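You operate a simulated robot arm through the tools that you are given. There is no shell and no other tool. Be economical: measure what you need, move in short steps, check, and stop when the job is done.

You are at the controls of a simulated two-armed robot. One attempt, no reset.

JOB
Pick up the refill that says "soap" from the orange flavour table belt end with one hand, pass it to the other hand and put it on the cherry table top. Set down upright: refill.

It is judged by the outcome, as a careful person would: the job done as asked, and still so three seconds after it is handed in. It fails if anything else is knocked over, pushed out of place, dropped, spilled or broken.

ROBOT AND FRAMES
Two 6-joint arms with two-finger grippers on one trunk, on a base that drives. Base frame: it is fixed to the floor where the robot stands at the start and does not move with it; the origin is under the middle of the robot, x ahead of it, y to its left, z up. Lengths are in m, angles in rad, forces in N, time in s.
The left shoulder is at the start at [0.03, 0.178, 0.988], the right one opposite. With the tool pointing down near the work surface each hand reaches from about 0.34 to 0.84 m from the robot's upright axis, wherever it stands, measured 20 degrees to its own side. Places, roughly: cherry table top [2.3, 0.8, 0.9]. Payload 2.54 kg a hand.
The TCP of each hand is the grasp point between the finger pads, 0.03 m short of the fingertips. In the tool frame z runs along the fingers and y along their closing line. The gripper opens to 0.116 m. The gripper's body begins 0.095 m behind the TCP.
Orientation is told as [roll, pitch, yaw] about the base's x, y, z axes, in that order, counted from this pose: with the fingers straight down and closing along the base's y, the tool's x points along the base's -x, its y along +y and its z along -z.

CONTROLS
- The arms move only by the tool step_arm. It takes "left_series", "right_series" or both (then of equal length, played together; a hand with none holds still); each is a list of rows, each an object (a shift or turn left out is 0, a gripper value left out holds the last) with "offset": the shift along the base's x, y, z in units of 40 mm (1.0 is 40 mm), a list of three; "rotation": the turn, a rotation vector about the base's x, y, z in units of 5 degrees (1.0 is 5 degrees), a list of three; "jaw": the gripper command, from -1 (fully open) to 1 (shut), values between in proportion. In form: [{"offset": [dx, dy, dz], "rotation": [rx, ry, rz], "jaw": jaw}, ...]. A call has 1 to 20 rows; each row shifts and turns the commanded pose from where the row before left it. A call with a number of a shift or a turn outside -1 to 1 is refused whole. Rows are played at 5 a second. More than 0.05 m and 0.15 rad between two rows, or a gripper value outside its range, and nothing of the call is played. Where a pose cannot be reached the arm comes as near as it can. A force on the tool above 40 N (or 10 N above the force at the start of the call, whichever is more), or a blocked arm, ends the call early, and 0.2 s more pass. The fingers move at their own pace (about 0.153 m/s each) and stop on an object; they squeeze with about 27 N. The grip force told is the motor's: it shows also when the fingers shut on nothing. Time passes only in rows, and 0.2 s behind the last, so rows that do not move let the fingers close. It gives the time, the measured TCP pose, the force on the tool (base axes), the opening and the grip force at its end, in the units of the frame above (readings bear some noise), with the torque about the TCP (base axes, N m) and any sound that the robot's microphone picked up.
- Cameras (640 x 400 px; columns grow to the right, rows downward): "scene" is now at [0.0471, -0.0047, 1.7065]; the picture's right is [-0.04, -1.00, 0.00], its down [-0.78, 0.03, -0.62] and it looks along [0.62, -0.02, -0.78] (base axes); focal length 248 px, centre (320, 200). "left" rides on the left gripper at [0.069, 0.015, -0.122] in its tool frame; the picture's right is [-0.21, 0.98, 0.00], its down [-0.83, -0.18, -0.53] and it looks along [-0.52, -0.11, 0.85] (tool axes); focal length 251 px, centre (320, 200). "right" rides on the right gripper at [0.069, -0.015, -0.122] in its tool frame; the picture's right is [0.21, 0.98, 0.00], its down [-0.83, 0.18, -0.53] and it looks along [-0.52, 0.11, 0.85] (tool axes); focal length 251 px, centre (320, 200). There is no depth. A picture from a camera that has moved, and an enlarged one, comes with that camera's place and axes in the base frame and with its lens.
- grab_frame(camera): a new picture of that camera. It takes no simulated time.
- lift_body(by): slides the trunk up (or, below 0, down) by that many m; the arms and the scene camera ride with it, the base frame stays. It gives what a move gives, with no picture.
- roll_base(legs): drives the robot by 1 to 6 legs, each [ahead, left, turn to the left] in m, m and rad, along the robot's own axes; the way and the turn of a leg run together, so that a leg with both is an arc; at most 1.5 m and 3.142 rad a leg. The arms and the cameras ride along, it lands a little off, and it stops where it bumps. It gives what a move gives.
- pan_tilt(pan, tilt): turns the head with the scene camera to pan (to the left, within 2.496 rad either way) and tilt (down, from -0.506 to 1.204), counted from straight ahead of the robot. It gives what a move gives.
- close_up(camera, box): a new picture of the part [left, top, right, bottom] of that camera's present view, enlarged. It takes no simulated time.
- sign_off(): hands the job in; it is judged then, once.

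Work in short steps. Places have to be worked out from the pictures, the camera data and where the tool is seen: move nearer, look again, correct. Check each grasp and each placing, and mend what went wrong. You have 120 turns and 92 pictures in all, those below and enlarged ones among them. Open the grippers and draw the arms clear of the work before you hand the job in, unless the task says otherwise; then end with one line.

The tools are called after "Call:" as a command line: name --argument value ..., lists and objects as JSON in quotes. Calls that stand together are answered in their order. step_arm: Moves the arms, as the interface text tells. Its arguments: {"type":"object","properties":{"left_series":{"type":"array"},"right_series":{"type":"array"}},"required":[]} The other tools are called the same way: lift_body (by) slides the trunk up or down; roll_base (legs) drives the base; pan_tilt (pan, tilt) turns the head that bears the scene camera; grab_frame (camera) takes a picture; close_up (camera, box) takes an enlarged picture of a part of a camera's view; sign_off () hands the job in.

At the start:

```text
time_s: 0.0
left_ee_pos: [0.5017, 0.2412, 1.0805]
left_ee_rot: [0.001, 0.0, 0.001]
left_wrist_force: [-0.4, -0.1, 0.5]
left_moment: [-0.03, 0.03, -0.01]
left_opening: 0.1158
left_finger_force: 0.0
right_ee_pos: [0.5794, -0.2082, 1.1195]
right_ee_rot: [0.0, 0.0, -0.002]
right_wrist_force: [-0.5, -0.1, -0.2]
right_moment: [0.0, 0.01, 0.0]
right_opening: 0.1161
right_finger_force: 0.1
trunk travel left (down, up): [-0.2, 0.34]
robot x, y, heading: [-0.0012, 0.0001, -0.0]
head pan, tilt: [-0.035, 0.897]
```

scene: 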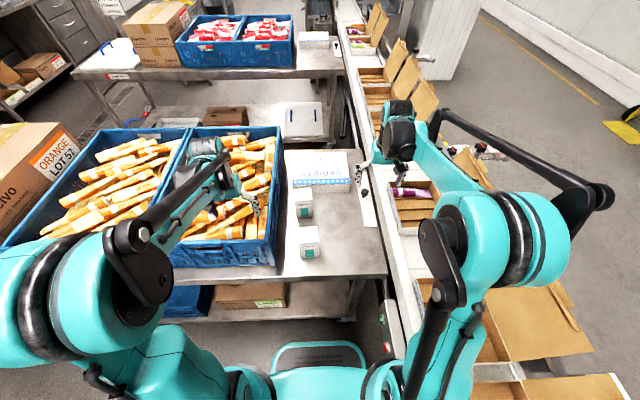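
right: 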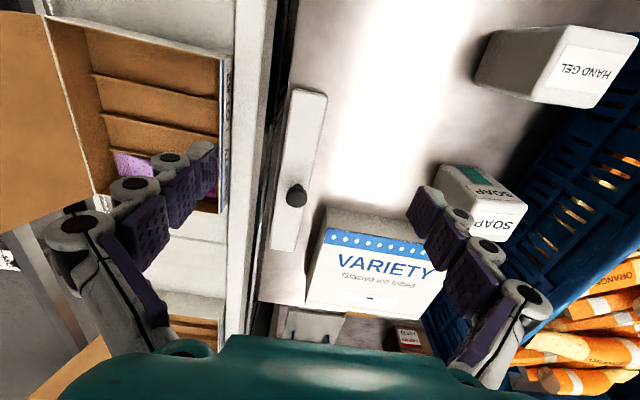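
left: 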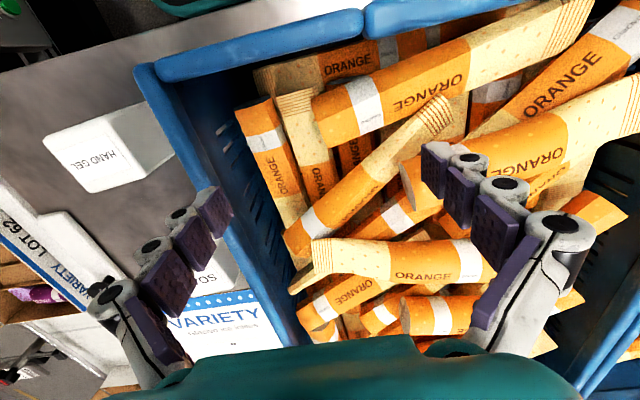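

I'll take an enlarged look at the two bottles on the belt end to identify them and measure their place.

Call:
close_up --camera "scene" --box '[260, 140, 400, 280]'

Call:
close_up --camera "right" --box '[380, 0, 640, 260]'

```text
2.86 times, centred on (330, 210) of scene
camera zoom: at [0.0471, -0.0047, 1.7065], right [-0.04, -1.0, 0.0], down [-0.78, 0.03, -0.62], along [0.62, -0.02, -0.78], focal length 709 px, centre (291, 171)
```

zoom: 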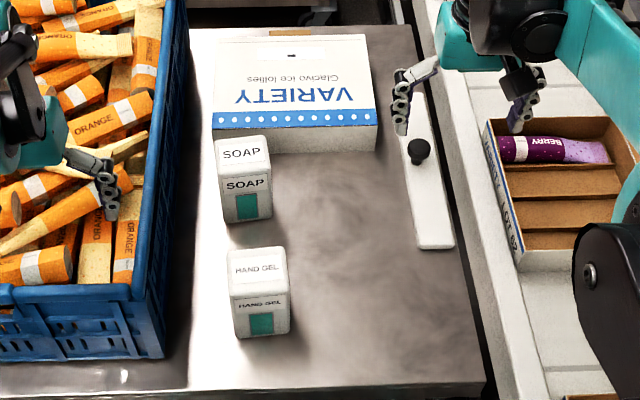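

```text
1.54 times, centred on (510, 130) of right
camera zoom: at [0.5094, -0.2242, 1.241], right [-0.21, 0.98, 0.0], down [0.83, 0.18, 0.53], along [0.52, 0.11, -0.85], focal length 387 px, centre (28, 308)
```

zoom: 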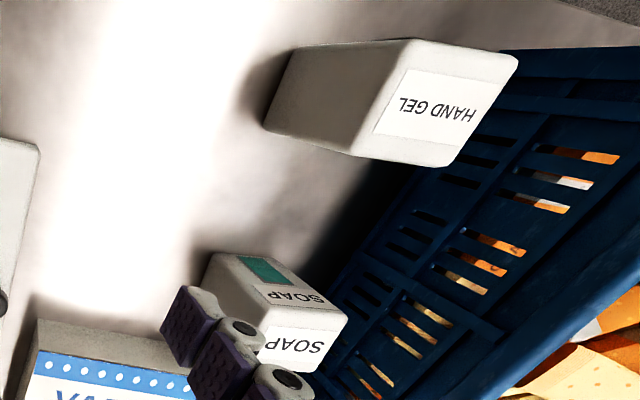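

The soap box stands at about (0.657, 0.04), its top at z≈0.98. Next I look toward the cherry table.

Call:
pan_tilt --pan 0.3 --tilt 0.4

Call:
grab_frame --camera "scene"

```text
time_s: 0.9
left_ee_pos: [0.5019, 0.2401, 1.0806]
left_ee_rot: [-0.001, 0.0, 0.0]
left_wrist_force: [-0.1, 0.7, -0.4]
left_moment: [0.01, 0.02, 0.0]
left_opening: 0.1162
left_finger_force: 0.1
right_ee_pos: [0.5793, -0.209, 1.1201]
right_ee_rot: [0.0, -0.001, 0.0]
right_wrist_force: [0.0, 0.3, 0.4]
right_moment: [-0.03, -0.01, -0.03]
right_opening: 0.1162
right_finger_force: 0.1
trunk travel left (down, up): [-0.2, 0.34]
robot x, y, heading: [0.0035, -0.0025, -0.0]
head pan, tilt: [0.3, 0.4]
```

```text
86 pictures are left
camera scene: at [0.06, 0.0252, 1.7493], right [0.3, -0.96, 0.0], down [-0.37, -0.12, -0.92], along [0.88, 0.27, -0.39], focal length 248 px, centre (320, 200)
```

scene: 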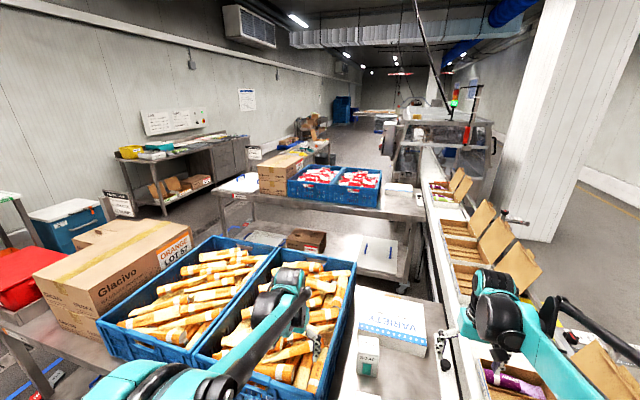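

The cherry table is the next one behind, with the red packs. I'll enlarge it to see the free surface.

Call:
close_up --camera "scene" --box '[200, 140, 450, 296]'

Call:
pan_tilt --pan 1.3 --tilt 0.6

Call:
grab_frame --camera "scene"

```text
2.56 times, centred on (325, 218) of scene
camera zoom: at [0.06, 0.0252, 1.7493], right [0.3, -0.96, 0.0], down [-0.37, -0.12, -0.92], along [0.88, 0.27, -0.39], focal length 635 px, centre (307, 154)
```

zoom: 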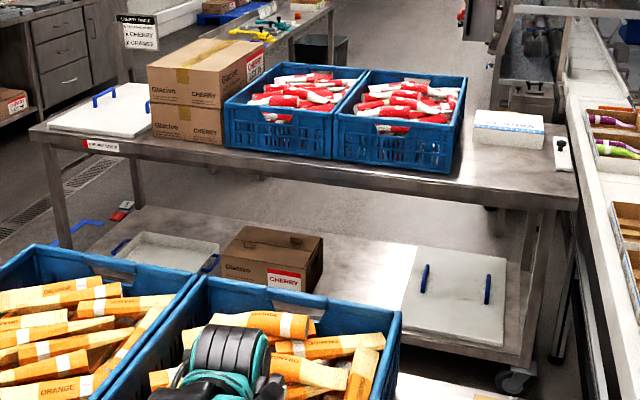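

```text
time_s: 2.2
left_ee_pos: [0.502, 0.2411, 1.0811]
left_ee_rot: [0.001, 0.001, -0.001]
left_wrist_force: [0.4, -0.6, 0.3]
left_moment: [0.0, 0.01, 0.0]
left_opening: 0.116
left_finger_force: 0.1
right_ee_pos: [0.5797, -0.2091, 1.1193]
right_ee_rot: [-0.002, -0.001, -0.001]
right_wrist_force: [0.8, 1.2, 0.4]
right_moment: [-0.02, -0.02, -0.01]
right_opening: 0.1161
right_finger_force: 0.0
trunk travel left (down, up): [-0.2, 0.34]
robot x, y, heading: [0.0018, 0.0013, -0.0]
head pan, tilt: [1.3, 0.6]
```

```text
84 pictures are left
camera scene: at [-0.0048, 0.0831, 1.7311], right [0.96, -0.27, 0.0], down [-0.15, -0.54, -0.83], along [0.22, 0.8, -0.56], focal length 248 px, centre (320, 200)
```

scene: 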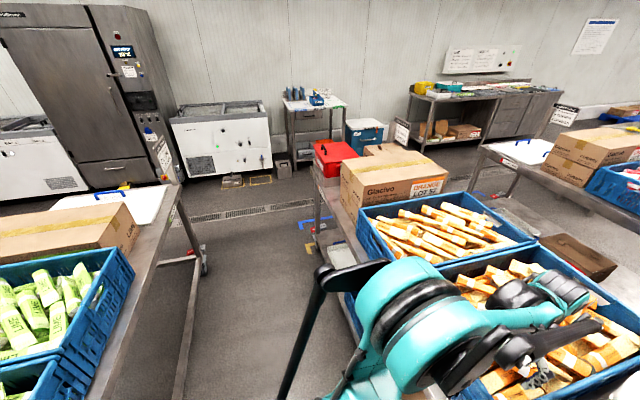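

The cherry table's front edge is at about x≈1.85–1.9, with a free strip in front of its boxes. I'll pick with the right hand top-down, closing along x, so I turn it 90° while moving it over the soap. The left hand goes up out of the way.

Call:
step_arm --right_series '[{"offset": [0.1, 0.35, 0], "rotation": [0, 0, 1]}, {"offset": [0.1, 0.35, 0], "rotation": [0, 0, 1]}, {"offset": [0.1, 0.35, 0], "rotation": [0, 0, 1]}, {"offset": [0.1, 0.35, 0], "rotation": [0, 0, 1]}, {"offset": [0.1, 0.35, 0], "rotation": [0, 0, 1]}, {"offset": [0.1, 0.35, 0], "rotation": [0, 0, 1]}, {"offset": [0.1, 0.35, 0], "rotation": [0, 0, 1]}, {"offset": [0.1, 0.35, 0], "rotation": [0, 0, 1]}, {"offset": [0.1, 0.35, 0], "rotation": [0, 0, 1]}, {"offset": [0.1, 0.35, 0], "rotation": [0, 0, 1]}, {"offset": [0.1, 0.35, 0], "rotation": [0, 0, 1]}, {"offset": [0.1, 0.35, 0], "rotation": [0, 0, 1]}, {"offset": [0.1, 0.35, 0], "rotation": [0, 0, 1]}, {"offset": [0.1, 0.35, 0], "rotation": [0, 0, 1]}, {"offset": [0.1, 0.35, 0], "rotation": [0, 0, 1]}, {"offset": [0.1, 0.35, 0], "rotation": [0, 0, 1]}, {"offset": [0.1, 0.35, 0], "rotation": [0, 0, 1]}, {"offset": [0.1, 0.25, 0], "rotation": [0, 0, 1]}]' --left_series '[{"offset": [0, 0.3, 0.4]}, {"offset": [0, 0.3, 0.4]}, {"offset": [0, 0.3, 0.4]}, {"offset": [0, 0.3, 0.4]}, {"offset": [0, 0.3, 0.4]}, {"offset": [0, 0.3, 0.4]}, {}, {}, {}, {}, {}, {}, {}, {}, {}, {}, {}, {}]'

Call:
pan_tilt --pan -0.035 --tilt 0.9

Call:
grab_frame --camera "scene"

Call:
grab_frame --camera "right"

```text
time_s: 6.0
left_ee_pos: [0.5009, 0.3127, 1.1771]
left_ee_rot: [0.0, 0.0, 0.0]
left_wrist_force: [-0.5, 0.6, -0.2]
left_moment: [-0.02, -0.03, 0.0]
left_opening: 0.116
left_finger_force: 0.0
right_ee_pos: [0.6524, 0.0389, 1.1194]
right_ee_rot: [0.001, 0.0, 1.573]
right_wrist_force: [0.2, 0.5, 0.3]
right_moment: [0.0, -0.01, 0.02]
right_opening: 0.116
right_finger_force: 0.0
trunk travel left (down, up): [-0.2, 0.34]
robot x, y, heading: [0.0021, -0.0007, -0.002]
head pan, tilt: [1.3, 0.6]
```

```text
time_s: 7.5
left_ee_pos: [0.5005, 0.3135, 1.1768]
left_ee_rot: [0.0, -0.001, 0.001]
left_wrist_force: [-0.2, 0.8, 0.1]
left_moment: [-0.01, -0.01, 0.02]
left_opening: 0.1159
left_finger_force: 0.1
right_ee_pos: [0.6517, 0.0374, 1.1183]
right_ee_rot: [0.002, 0.0, 1.571]
right_wrist_force: [0.1, 0.6, -0.5]
right_moment: [0.02, -0.01, 0.02]
right_opening: 0.1159
right_finger_force: 0.1
trunk travel left (down, up): [-0.2, 0.34]
robot x, y, heading: [0.0009, -0.0014, 0.002]
head pan, tilt: [-0.035, 0.901]
```

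```text
83 pictures are left
camera scene: at [0.047, -0.0046, 1.7063], right [-0.03, -1.0, 0.0], down [-0.78, 0.03, -0.62], along [0.62, -0.02, -0.78], focal length 248 px, centre (320, 200)
```

scene: 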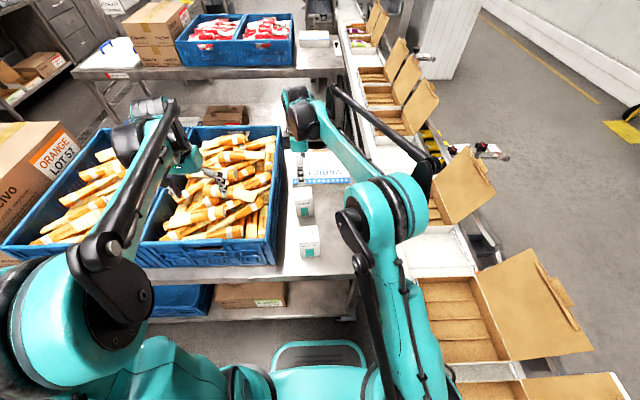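

```text
82 pictures are left
camera right: at [0.666, -0.0309, 1.2404], right [-0.98, -0.21, 0.0], down [-0.18, 0.83, 0.53], along [-0.11, 0.52, -0.85], focal length 251 px, centre (320, 200)
```

right: 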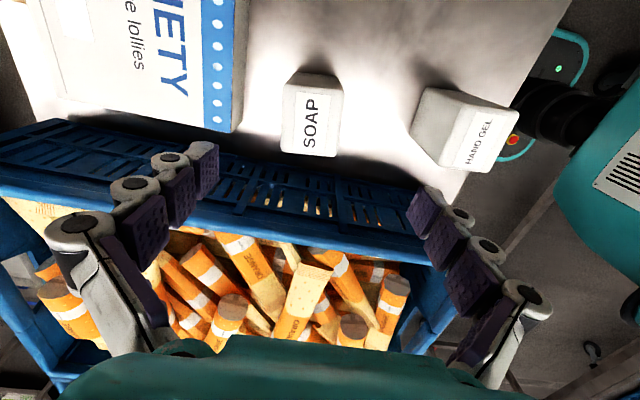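

From the right camera the soap top centre comes out at (0.659, 0.037), which agrees with the first estimate. I'll narrow the jaw a little and descend partway straight above it.

Call:
step_arm --right_series '[{"offset": [0.17, 0, 0], "jaw": -0.6}, {"offset": [0, 0, -0.8]}, {"offset": [0, 0, -0.8]}, {"offset": [0, 0, -0.7]}, {}]'

Call:
grab_frame --camera "right"

Call:
close_up --camera "scene" --box '[260, 140, 400, 280]'

```text
time_s: 8.7
left_ee_pos: [0.5008, 0.3139, 1.1769]
left_ee_rot: [-0.001, 0.002, 0.002]
left_wrist_force: [0.3, -0.5, -0.6]
left_moment: [0.0, -0.01, 0.0]
left_opening: 0.1161
left_finger_force: 0.1
right_ee_pos: [0.6574, 0.0394, 1.0273]
right_ee_rot: [0.0, -0.001, 1.571]
right_wrist_force: [-0.2, -0.3, -0.2]
right_moment: [0.0, 0.0, -0.01]
right_opening: 0.0927
right_finger_force: 0.0
trunk travel left (down, up): [-0.2, 0.34]
robot x, y, heading: [0.0017, 0.0005, -0.0]
head pan, tilt: [-0.035, 0.901]
```

```text
81 pictures are left
camera right: at [0.6719, -0.0302, 1.1493], right [-0.98, -0.21, 0.0], down [-0.18, 0.83, 0.53], along [-0.11, 0.52, -0.85], focal length 251 px, centre (320, 200)
```

right: 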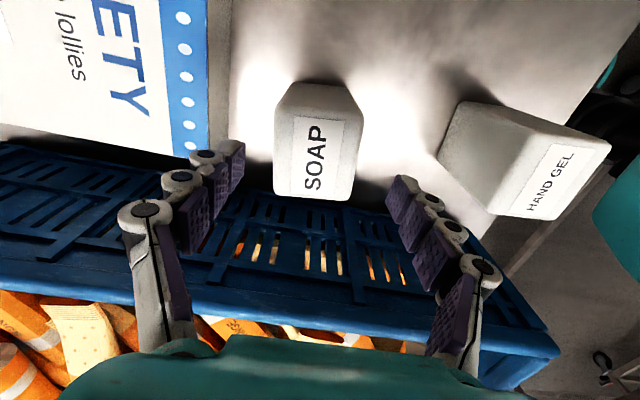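

```text
2.86 times, centred on (330, 210) of scene
camera zoom: at [0.0466, -0.0047, 1.7064], right [-0.03, -1.0, 0.0], down [-0.78, 0.03, -0.62], along [0.62, -0.02, -0.78], focal length 709 px, centre (291, 171)
```

zoom: 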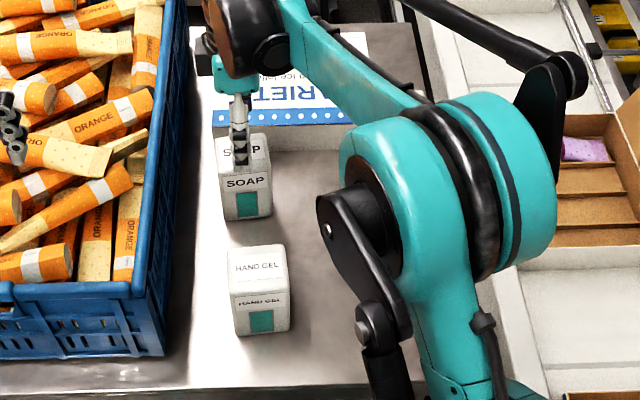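

The soap is centred between the fingers, with its top at about z 0.977. I descend to TCP z≈0.952 and close.

Call:
step_arm --right_series '[{"offset": [0.07, 0, -0.5]}, {"offset": [0, 0, -0.5]}, {"offset": [0, 0, -0.5]}, {"offset": [0, 0, -0.4]}, {}, {"jaw": 1}, {"jaw": 1}, {"jaw": 1}, {"jaw": 1}]'

Call:
close_up --camera "scene" --box '[260, 140, 400, 280]'

```text
time_s: 10.7
left_ee_pos: [0.5006, 0.3129, 1.1767]
left_ee_rot: [0.001, 0.001, -0.001]
left_wrist_force: [-0.1, -0.6, -0.3]
left_moment: [0.02, 0.01, 0.01]
left_opening: 0.1159
left_finger_force: 0.0
right_ee_pos: [0.6605, 0.0385, 0.9513]
right_ee_rot: [0.0, 0.0, 1.572]
right_wrist_force: [-1.8, -0.7, 2.7]
right_moment: [0.13, 0.15, 0.14]
right_opening: 0.0661
right_finger_force: 27.2
trunk travel left (down, up): [-0.2, 0.34]
robot x, y, heading: [0.001, 0.0003, -0.003]
head pan, tilt: [-0.035, 0.901]
```

```text
2.86 times, centred on (330, 210) of scene
camera zoom: at [0.0464, -0.0047, 1.7064], right [-0.03, -1.0, 0.0], down [-0.78, 0.03, -0.62], along [0.62, -0.02, -0.78], focal length 709 px, centre (291, 171)
```

zoom: 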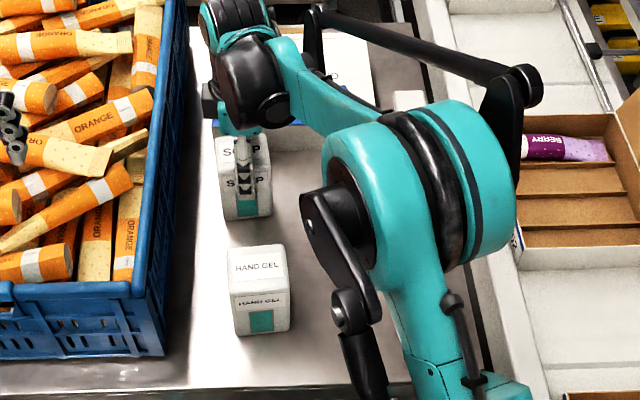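

Gripped at a 0.066 opening. I lift it straight up 0.16 m and check the hold.

Call:
step_arm --right_series '[{"offset": [0, 0, 0.4]}, {"offset": [0, 0, 0.6]}, {"offset": [0, 0, 0.6]}, {"offset": [0, 0, 0.8]}, {"offset": [0, 0, 0.8]}, {"offset": [0, 0, 0.8]}, {}]'

Call:
grab_frame --camera "right"

Call:
grab_frame --camera "scene"

Call:
grab_frame --camera "left"

```text
time_s: 12.3
left_ee_pos: [0.5012, 0.3142, 1.1774]
left_ee_rot: [0.0, 0.0, -0.001]
left_wrist_force: [0.6, -0.5, 0.6]
left_moment: [0.01, 0.02, 0.02]
left_opening: 0.1162
left_finger_force: 0.1
right_ee_pos: [0.6616, 0.0385, 1.1102]
right_ee_rot: [0.001, -0.001, 1.571]
right_wrist_force: [-0.1, 0.2, -4.6]
right_moment: [-0.03, 0.03, 0.01]
right_opening: 0.0656
right_finger_force: 26.7
trunk travel left (down, up): [-0.2, 0.34]
robot x, y, heading: [-0.0006, 0.0001, -0.002]
head pan, tilt: [-0.035, 0.901]
```

```text
78 pictures are left
camera right: at [0.6765, -0.0297, 1.2326], right [-0.98, -0.21, 0.0], down [-0.18, 0.83, 0.53], along [-0.12, 0.52, -0.85], focal length 251 px, centre (320, 200)
```

right: 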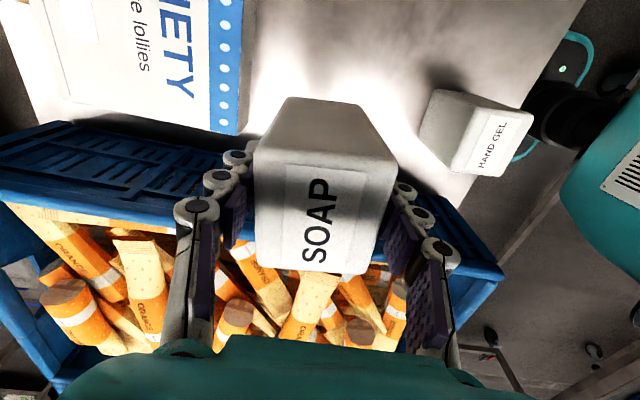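

```text
77 pictures are left
camera scene: at [0.0482, -0.0045, 1.7063], right [-0.03, -1.0, 0.0], down [-0.78, 0.03, -0.62], along [0.62, -0.02, -0.78], focal length 248 px, centre (320, 200)
```

scene: 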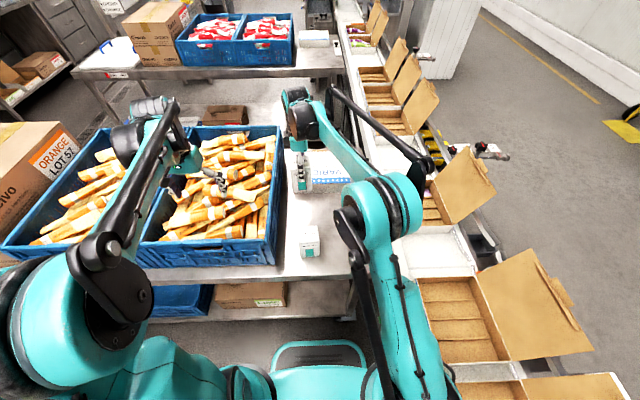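

```text
76 pictures are left
camera left: at [0.4323, 0.3295, 1.2985], right [0.21, 0.98, 0.0], down [0.83, -0.18, 0.53], along [0.52, -0.11, -0.85], focal length 251 px, centre (320, 200)
```

left: 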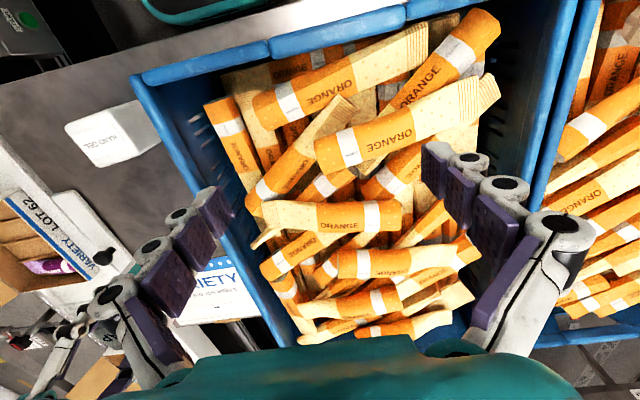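

The hold is firm (about 4.6 N of weight) and the box spans roughly +0.025 to −0.093 m about the right TCP. I bring the box back and up, and turn the left hand in free air to point toward −y, so it can later grip the lower half from the left.

Call:
step_arm --right_series '[{"offset": [-0.14, -0.08, 0.15]}, {"offset": [-0.14, -0.08, 0.15]}, {"offset": [-0.14, -0.08, 0.15]}, {"offset": [-0.14, -0.08, 0.15]}, {"offset": [-0.14, -0.08, 0.15]}, {"offset": [-0.14, -0.08, 0.15]}, {"offset": [-0.14, -0.08, 0.15]}, {"offset": [-0.14, -0.08, 0.15]}, {"offset": [-0.14, -0.08, 0.15]}, {"offset": [-0.14, -0.08, 0.15]}, {"offset": [-0.14, -0.08, 0.15]}, {"offset": [-0.14, -0.08, 0.15]}, {"offset": [-0.14, -0.08, 0.15]}, {"offset": [-0.14, -0.08, 0.15]}, {"offset": [-0.14, -0.08, 0.15]}, {"offset": [-0.14, -0.08, 0.15]}, {"offset": [-0.14, -0.08, 0.15]}, {"offset": [-0.14, -0.08, 0.15]}]' --left_series '[{"offset": [0, 0, 0.15], "rotation": [0, 0, 1]}, {"offset": [0, 0, 0.15], "rotation": [0, 0, 1]}, {"offset": [0, 0, 0.15], "rotation": [0, 0, 1]}, {"offset": [0, 0, 0.15], "rotation": [0, 0, 1]}, {"offset": [0, 0, 0.15], "rotation": [0, 0, 1]}, {"offset": [0, 0, 0.15], "rotation": [0, 0, 1]}, {"offset": [0, 0, 0.15], "rotation": [0, 0, 1]}, {"offset": [0, 0, 0.15], "rotation": [0, 0, 1]}, {"offset": [0, 0, 0.15], "rotation": [0, 0, 1]}, {"offset": [0, 0, 0.15], "rotation": [0, 0, 1]}, {"offset": [0, 0, 0.15], "rotation": [0, 0, 1]}, {"offset": [0, 0, 0.15], "rotation": [0, 0, 1]}, {"offset": [0, 0, 0.15], "rotation": [0, 0, 1]}, {"offset": [0, 0, 0.15], "rotation": [0, 0, 1]}, {"offset": [0, 0, 0.15], "rotation": [0, 0, 1]}, {"offset": [0, 0, 0.15], "rotation": [0, 0, 1]}, {"offset": [0, 0, 0.15], "rotation": [0, 0, 1]}, {"offset": [0, 0, 0.15], "rotation": [0, 0, 1]}]'

Call:
step_arm --left_series '[{"rotation": [-1, 0, 0]}, {"rotation": [-1, 0, 0]}, {"rotation": [-1, 0, 0]}, {"rotation": [-1, 0, 0]}, {"rotation": [-1, 0, 0]}, {"rotation": [-1, 0, 0]}, {"rotation": [-1, 0, 0]}, {"rotation": [-1, 0, 0]}, {"rotation": [-1, 0, 0]}, {"rotation": [-1, 0, 0]}, {"rotation": [-1, 0, 0]}, {"rotation": [-1, 0, 0]}]'

Call:
grab_frame --camera "scene"

Call:
grab_frame --camera "left"

```text
time_s: 16.1
left_ee_pos: [0.5019, 0.3128, 1.2836]
left_ee_rot: [0.0, -0.001, 1.571]
left_wrist_force: [0.2, 0.5, 0.0]
left_moment: [-0.02, -0.03, -0.03]
left_opening: 0.1161
left_finger_force: 0.0
right_ee_pos: [0.56, -0.0182, 1.2184]
right_ee_rot: [0.0, 0.001, 1.571]
right_wrist_force: [-0.4, 0.1, -5.9]
right_moment: [-0.05, -0.01, 0.04]
right_opening: 0.0656
right_finger_force: 27.0
trunk travel left (down, up): [-0.2, 0.34]
robot x, y, heading: [-0.0008, 0.0004, -0.001]
head pan, tilt: [-0.035, 0.901]
```

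```text
time_s: 18.7
left_ee_pos: [0.5312, 0.269, 1.2853]
left_ee_rot: [-0.022, 1.034, 1.573]
left_wrist_force: [-0.5, 0.0, 0.0]
left_moment: [-0.01, -0.03, 0.0]
left_opening: 0.1158
left_finger_force: 0.0
left hand out of reach, approached as far as the arm can: row 11, 12
right_ee_pos: [0.561, -0.0172, 1.2186]
right_ee_rot: [0.0, 0.0, 1.571]
right_wrist_force: [-0.2, 0.4, -5.7]
right_moment: [-0.04, -0.04, 0.0]
right_opening: 0.0648
right_finger_force: 27.0
trunk travel left (down, up): [-0.2, 0.34]
robot x, y, heading: [-0.0005, 0.0001, -0.003]
head pan, tilt: [-0.035, 0.901]
```

```text
75 pictures are left
camera scene: at [0.0482, -0.0044, 1.7063], right [-0.03, -1.0, 0.0], down [-0.78, 0.03, -0.62], along [0.62, -0.02, -0.78], focal length 248 px, centre (320, 200)
```

scene: 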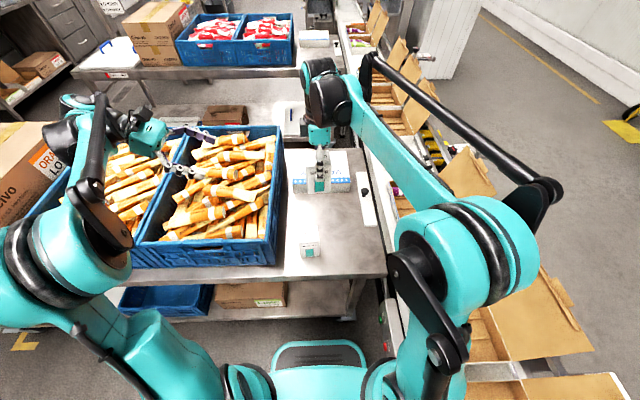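

```text
74 pictures are left
camera left: at [0.5137, 0.3383, 1.406], right [-0.98, 0.09, -0.2], down [0.17, 0.88, -0.44], along [0.13, -0.46, -0.88], focal length 251 px, centre (320, 200)
```

left: 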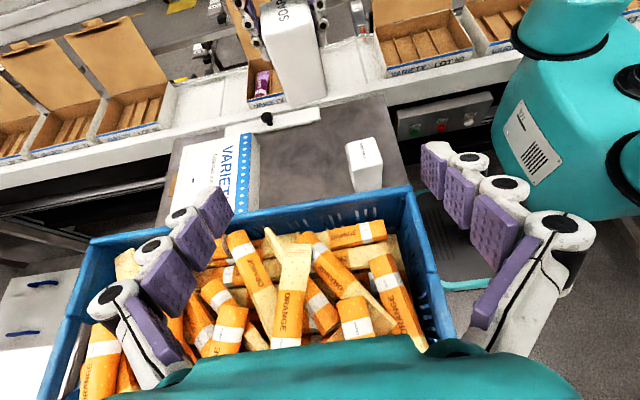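

The left hand now points to −y and down, with its camera on the upper side; it was merely at the reach limit, so moving inward will free it. I bring it to a pre-position left of the box's lower half.

Call:
step_arm --left_series '[{"offset": [0.24, -0.72, -0.53]}, {"offset": [0.24, -0.72, -0.53]}, {"offset": [0.24, -0.72, -0.53]}, {"offset": [0.24, -0.72, -0.53]}, {"offset": [0.24, -0.72, -0.53]}, {"offset": [0.24, -0.72, -0.53]}, {}]'

Call:
grab_frame --camera "left"

Call:
grab_frame --camera "scene"

```text
time_s: 20.3
left_ee_pos: [0.5884, 0.0947, 1.1573]
left_ee_rot: [0.0, 1.048, 1.573]
left_wrist_force: [-1.3, 0.8, 0.7]
left_moment: [0.02, -0.02, 0.03]
left_opening: 0.1162
left_finger_force: 0.0
right_ee_pos: [0.5594, -0.0174, 1.2187]
right_ee_rot: [-0.001, 0.001, 1.573]
right_wrist_force: [0.1, 0.1, -5.5]
right_moment: [0.0, 0.01, 0.0]
right_opening: 0.0648
right_finger_force: 27.2
trunk travel left (down, up): [-0.2, 0.34]
robot x, y, heading: [0.0029, -0.0012, 0.003]
head pan, tilt: [-0.035, 0.901]
```

```text
73 pictures are left
camera left: at [0.5727, 0.1669, 1.2782], right [-0.98, 0.11, -0.19], down [0.18, 0.88, -0.45], along [0.11, -0.47, -0.87], focal length 251 px, centre (320, 200)
```

left: 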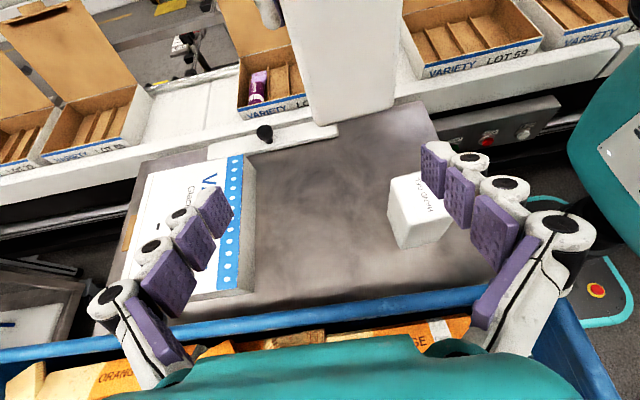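

```text
72 pictures are left
camera scene: at [0.0468, -0.0041, 1.7064], right [-0.03, -1.0, 0.0], down [-0.78, 0.03, -0.62], along [0.62, -0.02, -0.78], focal length 248 px, centre (320, 200)
```

scene: 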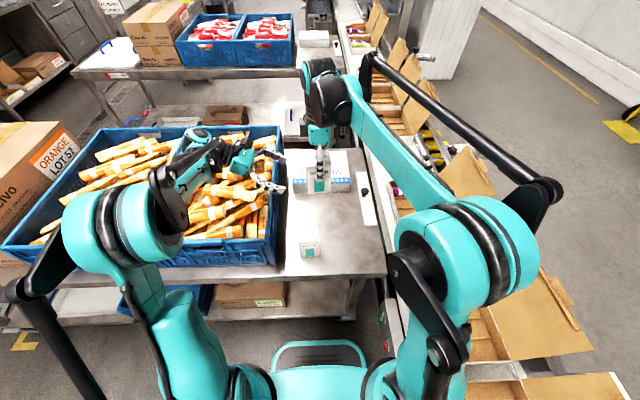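

The box bottom is at about z 1.127, centre x 0.558, so the left TCP height of 1.157 is right. I align in x first, then move in along −y with the jaw open.

Call:
step_arm --left_series '[{"offset": [-0.36, 0, 0]}, {"offset": [-0.36, 0, 0]}, {"offset": [0, -0.5, 0]}, {"offset": [0, -0.5, 0]}, {"offset": [0, -0.5, 0]}, {}]'

Call:
grab_frame --camera "left"

Call:
grab_frame --camera "right"

```text
time_s: 21.7
left_ee_pos: [0.5604, 0.0342, 1.1575]
left_ee_rot: [-0.002, 1.047, 1.57]
left_wrist_force: [0.3, 0.3, 0.0]
left_moment: [-0.01, -0.01, 0.0]
left_opening: 0.1159
left_finger_force: 0.0
right_ee_pos: [0.5601, -0.0177, 1.2205]
right_ee_rot: [-0.001, -0.001, 1.572]
right_wrist_force: [0.8, 0.2, -6.4]
right_moment: [-0.04, 0.0, -0.01]
right_opening: 0.0649
right_finger_force: 26.7
trunk travel left (down, up): [-0.2, 0.34]
robot x, y, heading: [0.0001, -0.0028, -0.002]
head pan, tilt: [-0.035, 0.901]
```

```text
71 pictures are left
camera left: at [0.5447, 0.107, 1.2786], right [-0.98, 0.11, -0.19], down [0.18, 0.88, -0.45], along [0.11, -0.47, -0.87], focal length 251 px, centre (320, 200)
```

left: 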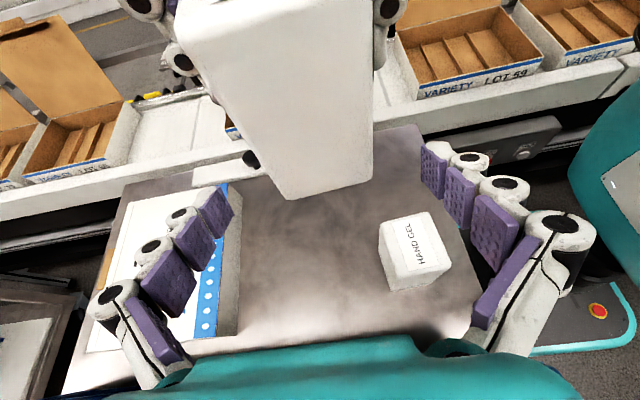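

```text
70 pictures are left
camera right: at [0.5751, -0.0872, 1.3412], right [-0.98, -0.21, 0.0], down [-0.18, 0.83, 0.53], along [-0.12, 0.52, -0.85], focal length 251 px, centre (320, 200)
```

right: 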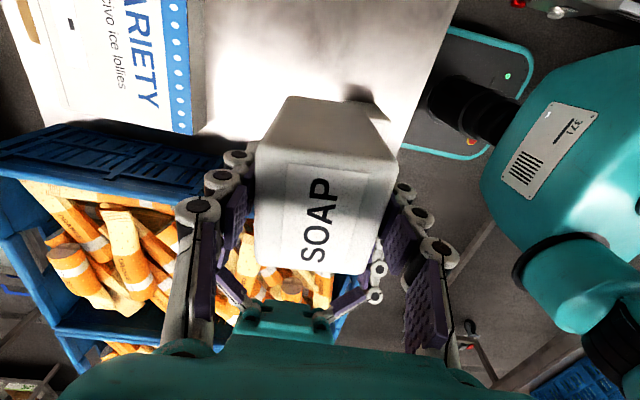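

Alignment looks good and the fingers straddle the box. I move the last 5 cm in and close the left hand, the right still holding.

Call:
step_arm --left_series '[{"offset": [0, -0.5, 0]}, {"offset": [0, -0.5, 0]}, {"offset": [0, -0.3, 0]}, {}]'

Call:
step_arm --left_series '[{"jaw": 0}, {"jaw": 1}, {"jaw": 1}, {"jaw": 1}]'

Call:
grab_frame --camera "left"

Call:
close_up --camera "scene" --box '[260, 120, 400, 260]'

```text
time_s: 22.7
left_ee_pos: [0.5607, -0.017, 1.1577]
left_ee_rot: [0.001, 1.048, 1.572]
left_wrist_force: [0.7, -0.4, 0.4]
left_moment: [-0.02, -0.01, 0.02]
left_opening: 0.1159
left_finger_force: 0.1
right_ee_pos: [0.561, -0.0185, 1.219]
right_ee_rot: [-0.001, 0.0, 1.571]
right_wrist_force: [-0.2, 0.3, -6.0]
right_moment: [-0.04, 0.01, -0.01]
right_opening: 0.0648
right_finger_force: 26.5
trunk travel left (down, up): [-0.2, 0.34]
robot x, y, heading: [-0.0, 0.001, 0.001]
head pan, tilt: [-0.035, 0.901]
```

```text
time_s: 23.7
left_ee_pos: [0.5608, -0.0168, 1.158]
left_ee_rot: [0.0, 1.048, 1.573]
left_wrist_force: [1.7, 1.3, 0.8]
left_moment: [-0.06, 0.08, 0.05]
left_opening: 0.0642
left_finger_force: 27.0
right_ee_pos: [0.56, -0.0185, 1.2191]
right_ee_rot: [0.0, -0.001, 1.571]
right_wrist_force: [-1.4, -1.9, -6.8]
right_moment: [-0.01, -0.02, -0.08]
right_opening: 0.0639
right_finger_force: 26.6
trunk travel left (down, up): [-0.2, 0.34]
robot x, y, heading: [-0.0006, 0.0003, -0.006]
head pan, tilt: [-0.035, 0.901]
```

```text
69 pictures are left
camera left: at [0.5451, 0.0551, 1.2785], right [-0.98, 0.11, -0.19], down [0.18, 0.88, -0.45], along [0.11, -0.47, -0.87], focal length 251 px, centre (320, 200)
```

left: 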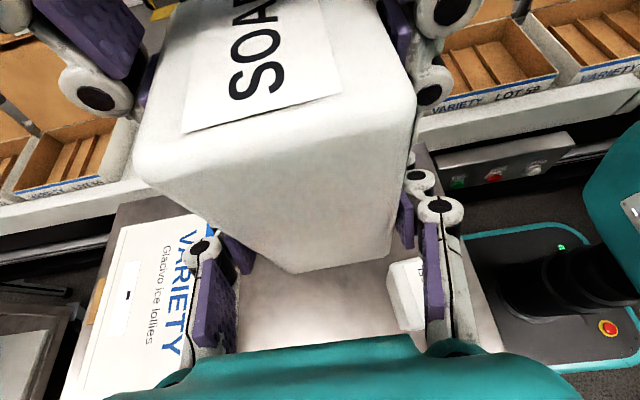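

```text
2.86 times, centred on (330, 190) of scene
camera zoom: at [0.0475, -0.0047, 1.7063], right [-0.03, -1.0, 0.0], down [-0.78, 0.03, -0.62], along [0.62, -0.02, -0.78], focal length 709 px, centre (291, 229)
```

zoom: 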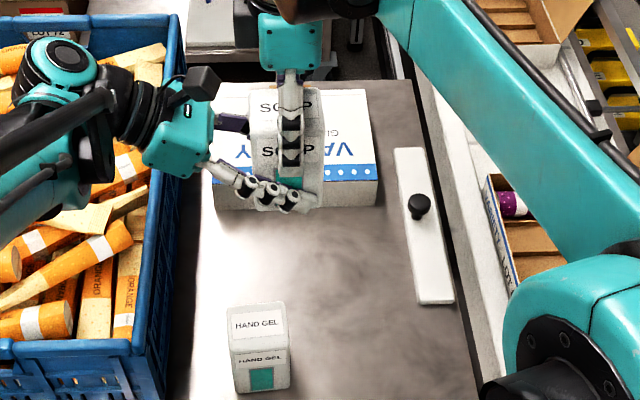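

Both hands hold (left 27 N at 0.064). I now open the right hand and draw it straight up.

Call:
step_arm --right_series '[{"jaw": 0}, {"jaw": -0.8}, {"jaw": -0.8}, {"offset": [0, 0, 0.5]}, {"offset": [0, 0, 0.8]}, {"offset": [0, 0, 0.8]}, {"offset": [0, 0, 0.8]}, {}]'

Call:
grab_frame --camera "scene"

Call:
grab_frame --camera "left"

```text
time_s: 25.5
left_ee_pos: [0.5605, -0.0175, 1.1587]
left_ee_rot: [0.001, 1.048, 1.57]
left_wrist_force: [-0.5, -0.2, -0.3]
left_moment: [0.02, 0.0, -0.01]
left_opening: 0.0637
left_finger_force: 27.3
right_ee_pos: [0.5617, -0.018, 1.3345]
right_ee_rot: [-0.001, 0.0, 1.57]
right_wrist_force: [0.1, -0.1, -0.2]
right_moment: [-0.01, 0.0, -0.02]
right_opening: 0.1046
right_finger_force: 0.1
trunk travel left (down, up): [-0.2, 0.34]
robot x, y, heading: [0.0033, -0.0015, 0.001]
head pan, tilt: [-0.035, 0.901]
```

```text
67 pictures are left
camera scene: at [0.0475, -0.0048, 1.7063], right [-0.03, -1.0, 0.0], down [-0.78, 0.03, -0.62], along [0.62, -0.02, -0.78], focal length 248 px, centre (320, 200)
```

scene: 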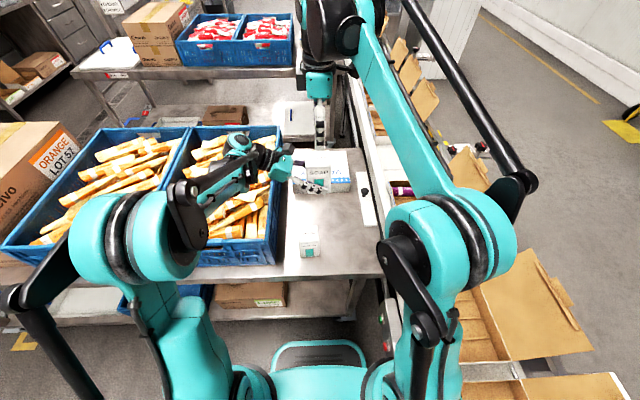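

```text
66 pictures are left
camera left: at [0.5451, 0.0549, 1.2785], right [-0.98, 0.11, -0.19], down [0.18, 0.88, -0.45], along [0.11, -0.47, -0.87], focal length 251 px, centre (320, 200)
```

left: 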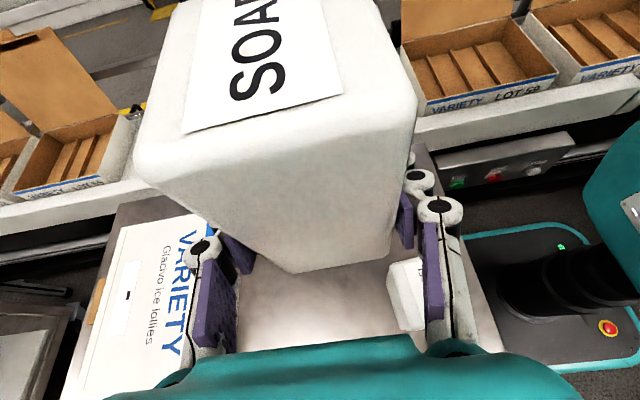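

The left hand holds the soap alone. I swing the left hand to point ahead, keeping the soap upright, and move both arms apart toward their own sides.

Call:
step_arm --left_series '[{"offset": [-0.08, 0.28, 0.2], "rotation": [0, 0, 1]}, {"offset": [-0.08, 0.28, 0.2], "rotation": [0, 0, 1]}, {"offset": [-0.08, 0.28, 0.2], "rotation": [0, 0, 1]}, {"offset": [-0.08, 0.28, 0.2], "rotation": [0, 0, 1]}, {"offset": [-0.08, 0.28, 0.2], "rotation": [0, 0, 1]}, {"offset": [-0.08, 0.28, 0.2], "rotation": [0, 0, 1]}, {"offset": [-0.08, 0.28, 0.2], "rotation": [0, 0, 1]}, {"offset": [-0.08, 0.28, 0.2], "rotation": [0, 0, 1]}, {"offset": [-0.08, 0.28, 0.2], "rotation": [0, 0, 1]}, {"offset": [-0.08, 0.28, 0.2], "rotation": [0, 0, 1]}, {"offset": [-0.08, 0.28, 0.2], "rotation": [0, 0, 1]}, {"offset": [-0.08, 0.28, 0.2], "rotation": [0, 0, 1]}, {"offset": [-0.08, 0.28, 0.2], "rotation": [0, 0, 1]}, {"offset": [-0.08, 0.28, 0.2], "rotation": [0, 0, 1]}, {"offset": [-0.08, 0.28, 0.2], "rotation": [0, 0, 1]}, {"offset": [-0.08, 0.28, 0.2], "rotation": [0, 0, 1]}, {"offset": [-0.08, 0.28, 0.2], "rotation": [0, 0, 1]}, {"offset": [-0.08, 0.28, 0.2], "rotation": [0, 0, 1]}]' --right_series '[{"offset": [0, -0.5, 0]}, {"offset": [0, -0.5, 0]}, {"offset": [0, -0.5, 0], "rotation": [0, 0, -1]}, {"offset": [0, -0.5, 0], "rotation": [0, 0, -1]}, {"offset": [-0.2, -0.5, 0], "rotation": [0, 0, -1]}, {"offset": [-0.2, -0.5, 0], "rotation": [0, 0, -1]}, {"offset": [-0.2, -0.5, 0], "rotation": [0, 0, -1]}, {"offset": [-0.2, -0.5, 0], "rotation": [0, 0, -1]}, {"offset": [-0.2, -0.5, 0], "rotation": [0, 0, -1]}, {"offset": [-0.2, -0.5, 0], "rotation": [0, 0, -1]}, {"offset": [-0.2, 0, 0], "rotation": [0, 0, -1]}, {"offset": [-0.2, 0, 0], "rotation": [0, 0, -1]}, {"offset": [-0.2, 0, 0], "rotation": [0, 0, -1]}, {"offset": [-0.2, 0, 0], "rotation": [0, 0, -1]}, {"offset": [-0.2, 0, 0], "rotation": [0, 0, -1]}, {"offset": [-0.2, 0, 0], "rotation": [0, 0, -1]}, {"offset": [-0.2, 0, 0], "rotation": [0, 0, -1]}, {"offset": [-0.2, 0, 0], "rotation": [0, 0, -1]}]'

Call:
grab_frame --camera "scene"

Call:
grab_frame --camera "left"

```text
time_s: 29.3
left_ee_pos: [0.5014, 0.1925, 1.3017]
left_ee_rot: [0.004, 1.048, 3.14]
left_wrist_force: [-1.1, 0.4, -5.5]
left_moment: [-0.01, 0.0, -0.01]
left_opening: 0.0635
left_finger_force: 27.2
left hand out of reach, approached as far as the arm can: row 18
right_ee_pos: [0.4479, -0.2181, 1.3351]
right_ee_rot: [-0.001, 0.0, 0.174]
right_wrist_force: [-0.8, -0.6, 1.1]
right_moment: [-0.02, -0.02, -0.03]
right_opening: 0.104
right_finger_force: 0.1
trunk travel left (down, up): [-0.2, 0.34]
robot x, y, heading: [0.0017, 0.0009, 0.002]
head pan, tilt: [-0.035, 0.901]
```

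```text
65 pictures are left
camera scene: at [0.0464, -0.0041, 1.7063], right [-0.03, -1.0, 0.0], down [-0.78, 0.03, -0.62], along [0.62, -0.02, -0.78], focal length 248 px, centre (320, 200)
```

scene: 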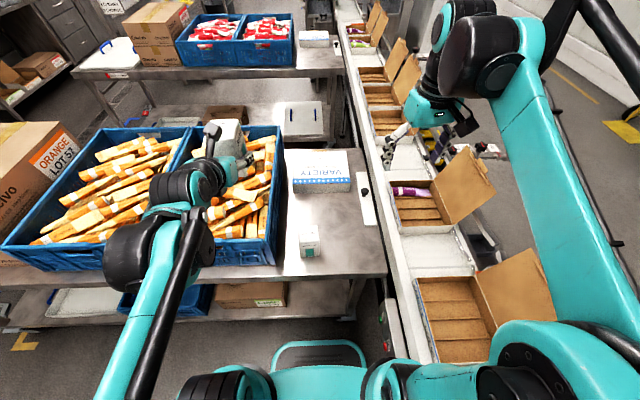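

```text
64 pictures are left
camera left: at [0.4301, 0.1793, 1.4226], right [-0.11, -0.98, -0.18], down [-0.87, 0.18, -0.45], along [0.47, 0.11, -0.87], focal length 251 px, centre (320, 200)
```

left: 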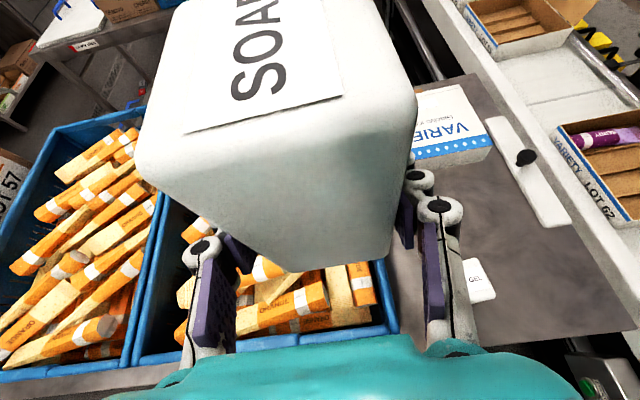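

The soap rides firmly (5.5 N weight). I raise the trunk so the arms clear everything on the table, then look left along the route.

Call:
lift_body --by 0.2

Call:
pan_tilt --pan 1.45 --tilt 0.65

Call:
grab_frame --camera "scene"

```text
time_s: 31.5
left_ee_pos: [0.5024, 0.193, 1.5003]
left_ee_rot: [0.003, 1.047, 3.139]
left_wrist_force: [-0.4, -0.9, -4.5]
left_moment: [0.0, -0.01, 0.0]
left_opening: 0.0635
left_finger_force: 27.0
right_ee_pos: [0.4485, -0.2179, 1.5356]
right_ee_rot: [0.001, 0.0, 0.175]
right_wrist_force: [-0.1, -0.1, 0.5]
right_moment: [0.03, 0.0, 0.0]
right_opening: 0.1045
right_finger_force: 0.0
trunk travel left (down, up): [-0.4, 0.14]
robot x, y, heading: [0.0007, -0.0012, -0.006]
head pan, tilt: [-0.035, 0.901]
```

```text
time_s: 33.0
left_ee_pos: [0.5023, 0.1924, 1.5016]
left_ee_rot: [0.003, 1.048, 3.138]
left_wrist_force: [0.6, -0.2, -5.1]
left_moment: [0.0, -0.01, -0.03]
left_opening: 0.0632
left_finger_force: 26.6
right_ee_pos: [0.4484, -0.2195, 1.5354]
right_ee_rot: [-0.001, 0.002, 0.175]
right_wrist_force: [0.5, 0.4, 0.3]
right_moment: [-0.02, -0.02, 0.01]
right_opening: 0.1044
right_finger_force: 0.0
trunk travel left (down, up): [-0.4, 0.14]
robot x, y, heading: [-0.001, -0.0053, 0.0]
head pan, tilt: [1.45, 0.649]
```

```text
63 pictures are left
camera scene: at [-0.0175, 0.0843, 1.9268], right [0.99, -0.12, 0.0], down [-0.07, -0.6, -0.8], along [0.1, 0.79, -0.6], focal length 248 px, centre (320, 200)
```

scene: 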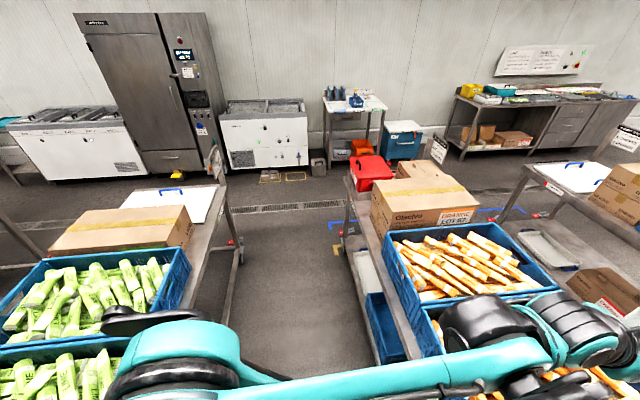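

The route along the aisle is clear. I drive left 1.2 m and check where I land.

Call:
roll_base --legs '[[0, 0.6, 0], [0, 0.6, 0]]'

Call:
grab_frame --camera "scene"

```text
time_s: 39.4
left_ee_pos: [0.5011, 1.3922, 1.5008]
left_ee_rot: [0.004, 1.048, 3.141]
left_wrist_force: [-0.4, -0.2, -5.8]
left_moment: [-0.02, -0.03, -0.01]
left_opening: 0.0636
left_finger_force: 26.9
right_ee_pos: [0.4482, 0.9812, 1.5362]
right_ee_rot: [0.001, 0.0, 0.179]
right_wrist_force: [-0.5, -0.2, -0.1]
right_moment: [0.0, 0.02, -0.02]
right_opening: 0.1045
right_finger_force: 0.1
trunk travel left (down, up): [-0.4, 0.14]
robot x, y, heading: [-0.0002, 1.2016, 0.002]
head pan, tilt: [1.45, 0.649]
```

```text
62 pictures are left
camera scene: at [-0.019, 1.2825, 1.9268], right [0.99, -0.12, 0.0], down [-0.07, -0.6, -0.8], along [0.09, 0.79, -0.6], focal length 248 px, centre (320, 200)
```

scene: 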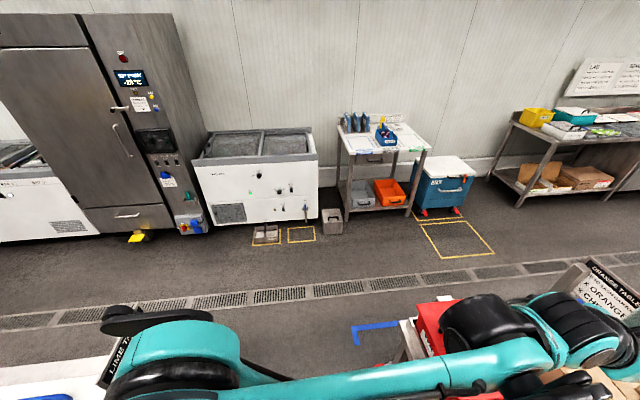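

The end of the aisle is open; the table signs are low, at the back-left corners. I strafe on past the table ends and look ahead.

Call:
roll_base --legs '[[0, 0.6, 0], [0, 0.55, 0]]'

Call:
pan_tilt --pan -0.3 --tilt 0.6

Call:
grab_frame --camera "scene"

```text
time_s: 45.6
left_ee_pos: [0.4894, 2.5446, 1.5012]
left_ee_rot: [0.003, 1.046, -3.131]
left_wrist_force: [0.5, 0.0, -5.1]
left_moment: [0.01, -0.01, -0.01]
left_opening: 0.0634
left_finger_force: 26.7
right_ee_pos: [0.4412, 2.1329, 1.5351]
right_ee_rot: [0.002, -0.001, 0.189]
right_wrist_force: [-1.2, 0.7, -0.2]
right_moment: [0.02, 0.01, -0.02]
right_opening: 0.1047
right_finger_force: 0.1
trunk travel left (down, up): [-0.4, 0.14]
robot x, y, heading: [-0.0091, 2.3439, 0.017]
head pan, tilt: [1.45, 0.649]
```

```text
time_s: 47.3
left_ee_pos: [0.4904, 2.5429, 1.501]
left_ee_rot: [0.006, 1.047, -3.132]
left_wrist_force: [0.2, -0.8, -5.9]
left_moment: [-0.03, 0.01, -0.02]
left_opening: 0.0635
left_finger_force: 26.9
right_ee_pos: [0.4412, 2.1321, 1.5357]
right_ee_rot: [-0.001, 0.001, 0.186]
right_wrist_force: [-0.4, -0.3, 0.0]
right_moment: [-0.01, 0.01, -0.02]
right_opening: 0.1044
right_finger_force: 0.0
trunk travel left (down, up): [-0.4, 0.14]
robot x, y, heading: [-0.0103, 2.3416, 0.013]
head pan, tilt: [-0.3, 0.6]
```

```text
61 pictures are left
camera scene: at [0.0468, 2.3176, 1.9311], right [-0.28, -0.96, 0.0], down [-0.54, 0.16, -0.82], along [0.79, -0.23, -0.57], focal length 248 px, centre (320, 200)
```

scene: 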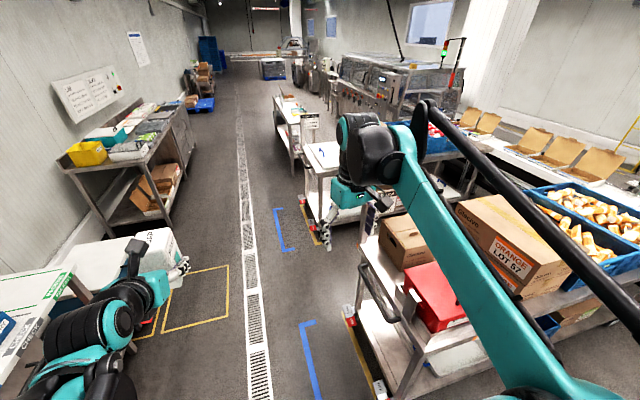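

The way ahead is open. I drive ahead 1.5 m into line with the aisle in front of the cherry table.

Call:
roll_base --legs '[[0.75, 0, -0.013], [0.74, 0, 0]]'

Call:
pan_tilt --pan -0.9 --tilt 0.7

Call:
grab_frame --camera "scene"

```text
time_s: 55.0
left_ee_pos: [1.9839, 2.5353, 1.5001]
left_ee_rot: [0.002, 1.048, 3.131]
left_wrist_force: [-0.8, -0.5, -4.3]
left_moment: [-0.02, -0.02, 0.02]
left_opening: 0.0636
left_finger_force: 26.8
right_ee_pos: [1.9259, 2.1232, 1.5363]
right_ee_rot: [0.0, -0.001, 0.166]
right_wrist_force: [-0.5, 0.7, -0.5]
right_moment: [0.01, 0.01, 0.02]
right_opening: 0.1045
right_finger_force: 0.0
trunk travel left (down, up): [-0.4, 0.14]
robot x, y, heading: [1.4861, 2.3445, -0.009]
head pan, tilt: [-0.3, 0.6]
```

```text
time_s: 56.0
left_ee_pos: [1.9836, 2.536, 1.5014]
left_ee_rot: [0.004, 1.047, 3.13]
left_wrist_force: [0.0, 0.4, -4.7]
left_moment: [0.0, 0.01, -0.02]
left_opening: 0.0636
left_finger_force: 27.4
right_ee_pos: [1.9257, 2.1252, 1.5353]
right_ee_rot: [0.0, 0.0, 0.168]
right_wrist_force: [0.0, 0.2, -0.6]
right_moment: [0.0, -0.02, 0.02]
right_opening: 0.1044
right_finger_force: 0.0
trunk travel left (down, up): [-0.4, 0.14]
robot x, y, heading: [1.4761, 2.3463, -0.007]
head pan, tilt: [-0.901, 0.7]
```

```text
60 pictures are left
camera scene: at [1.504, 2.2776, 1.9225], right [-0.79, -0.62, 0.0], down [-0.4, 0.51, -0.77], along [0.47, -0.6, -0.64], focal length 248 px, centre (320, 200)
```

scene: 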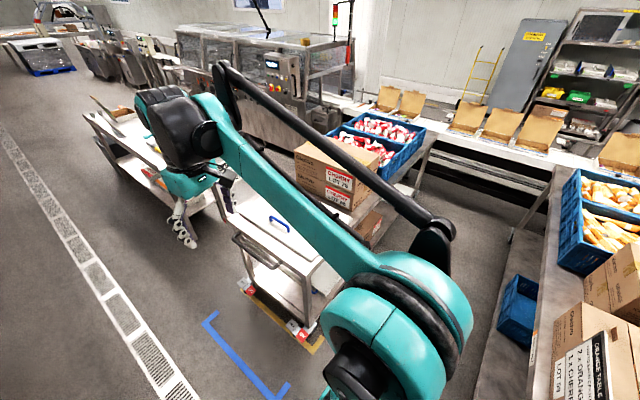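

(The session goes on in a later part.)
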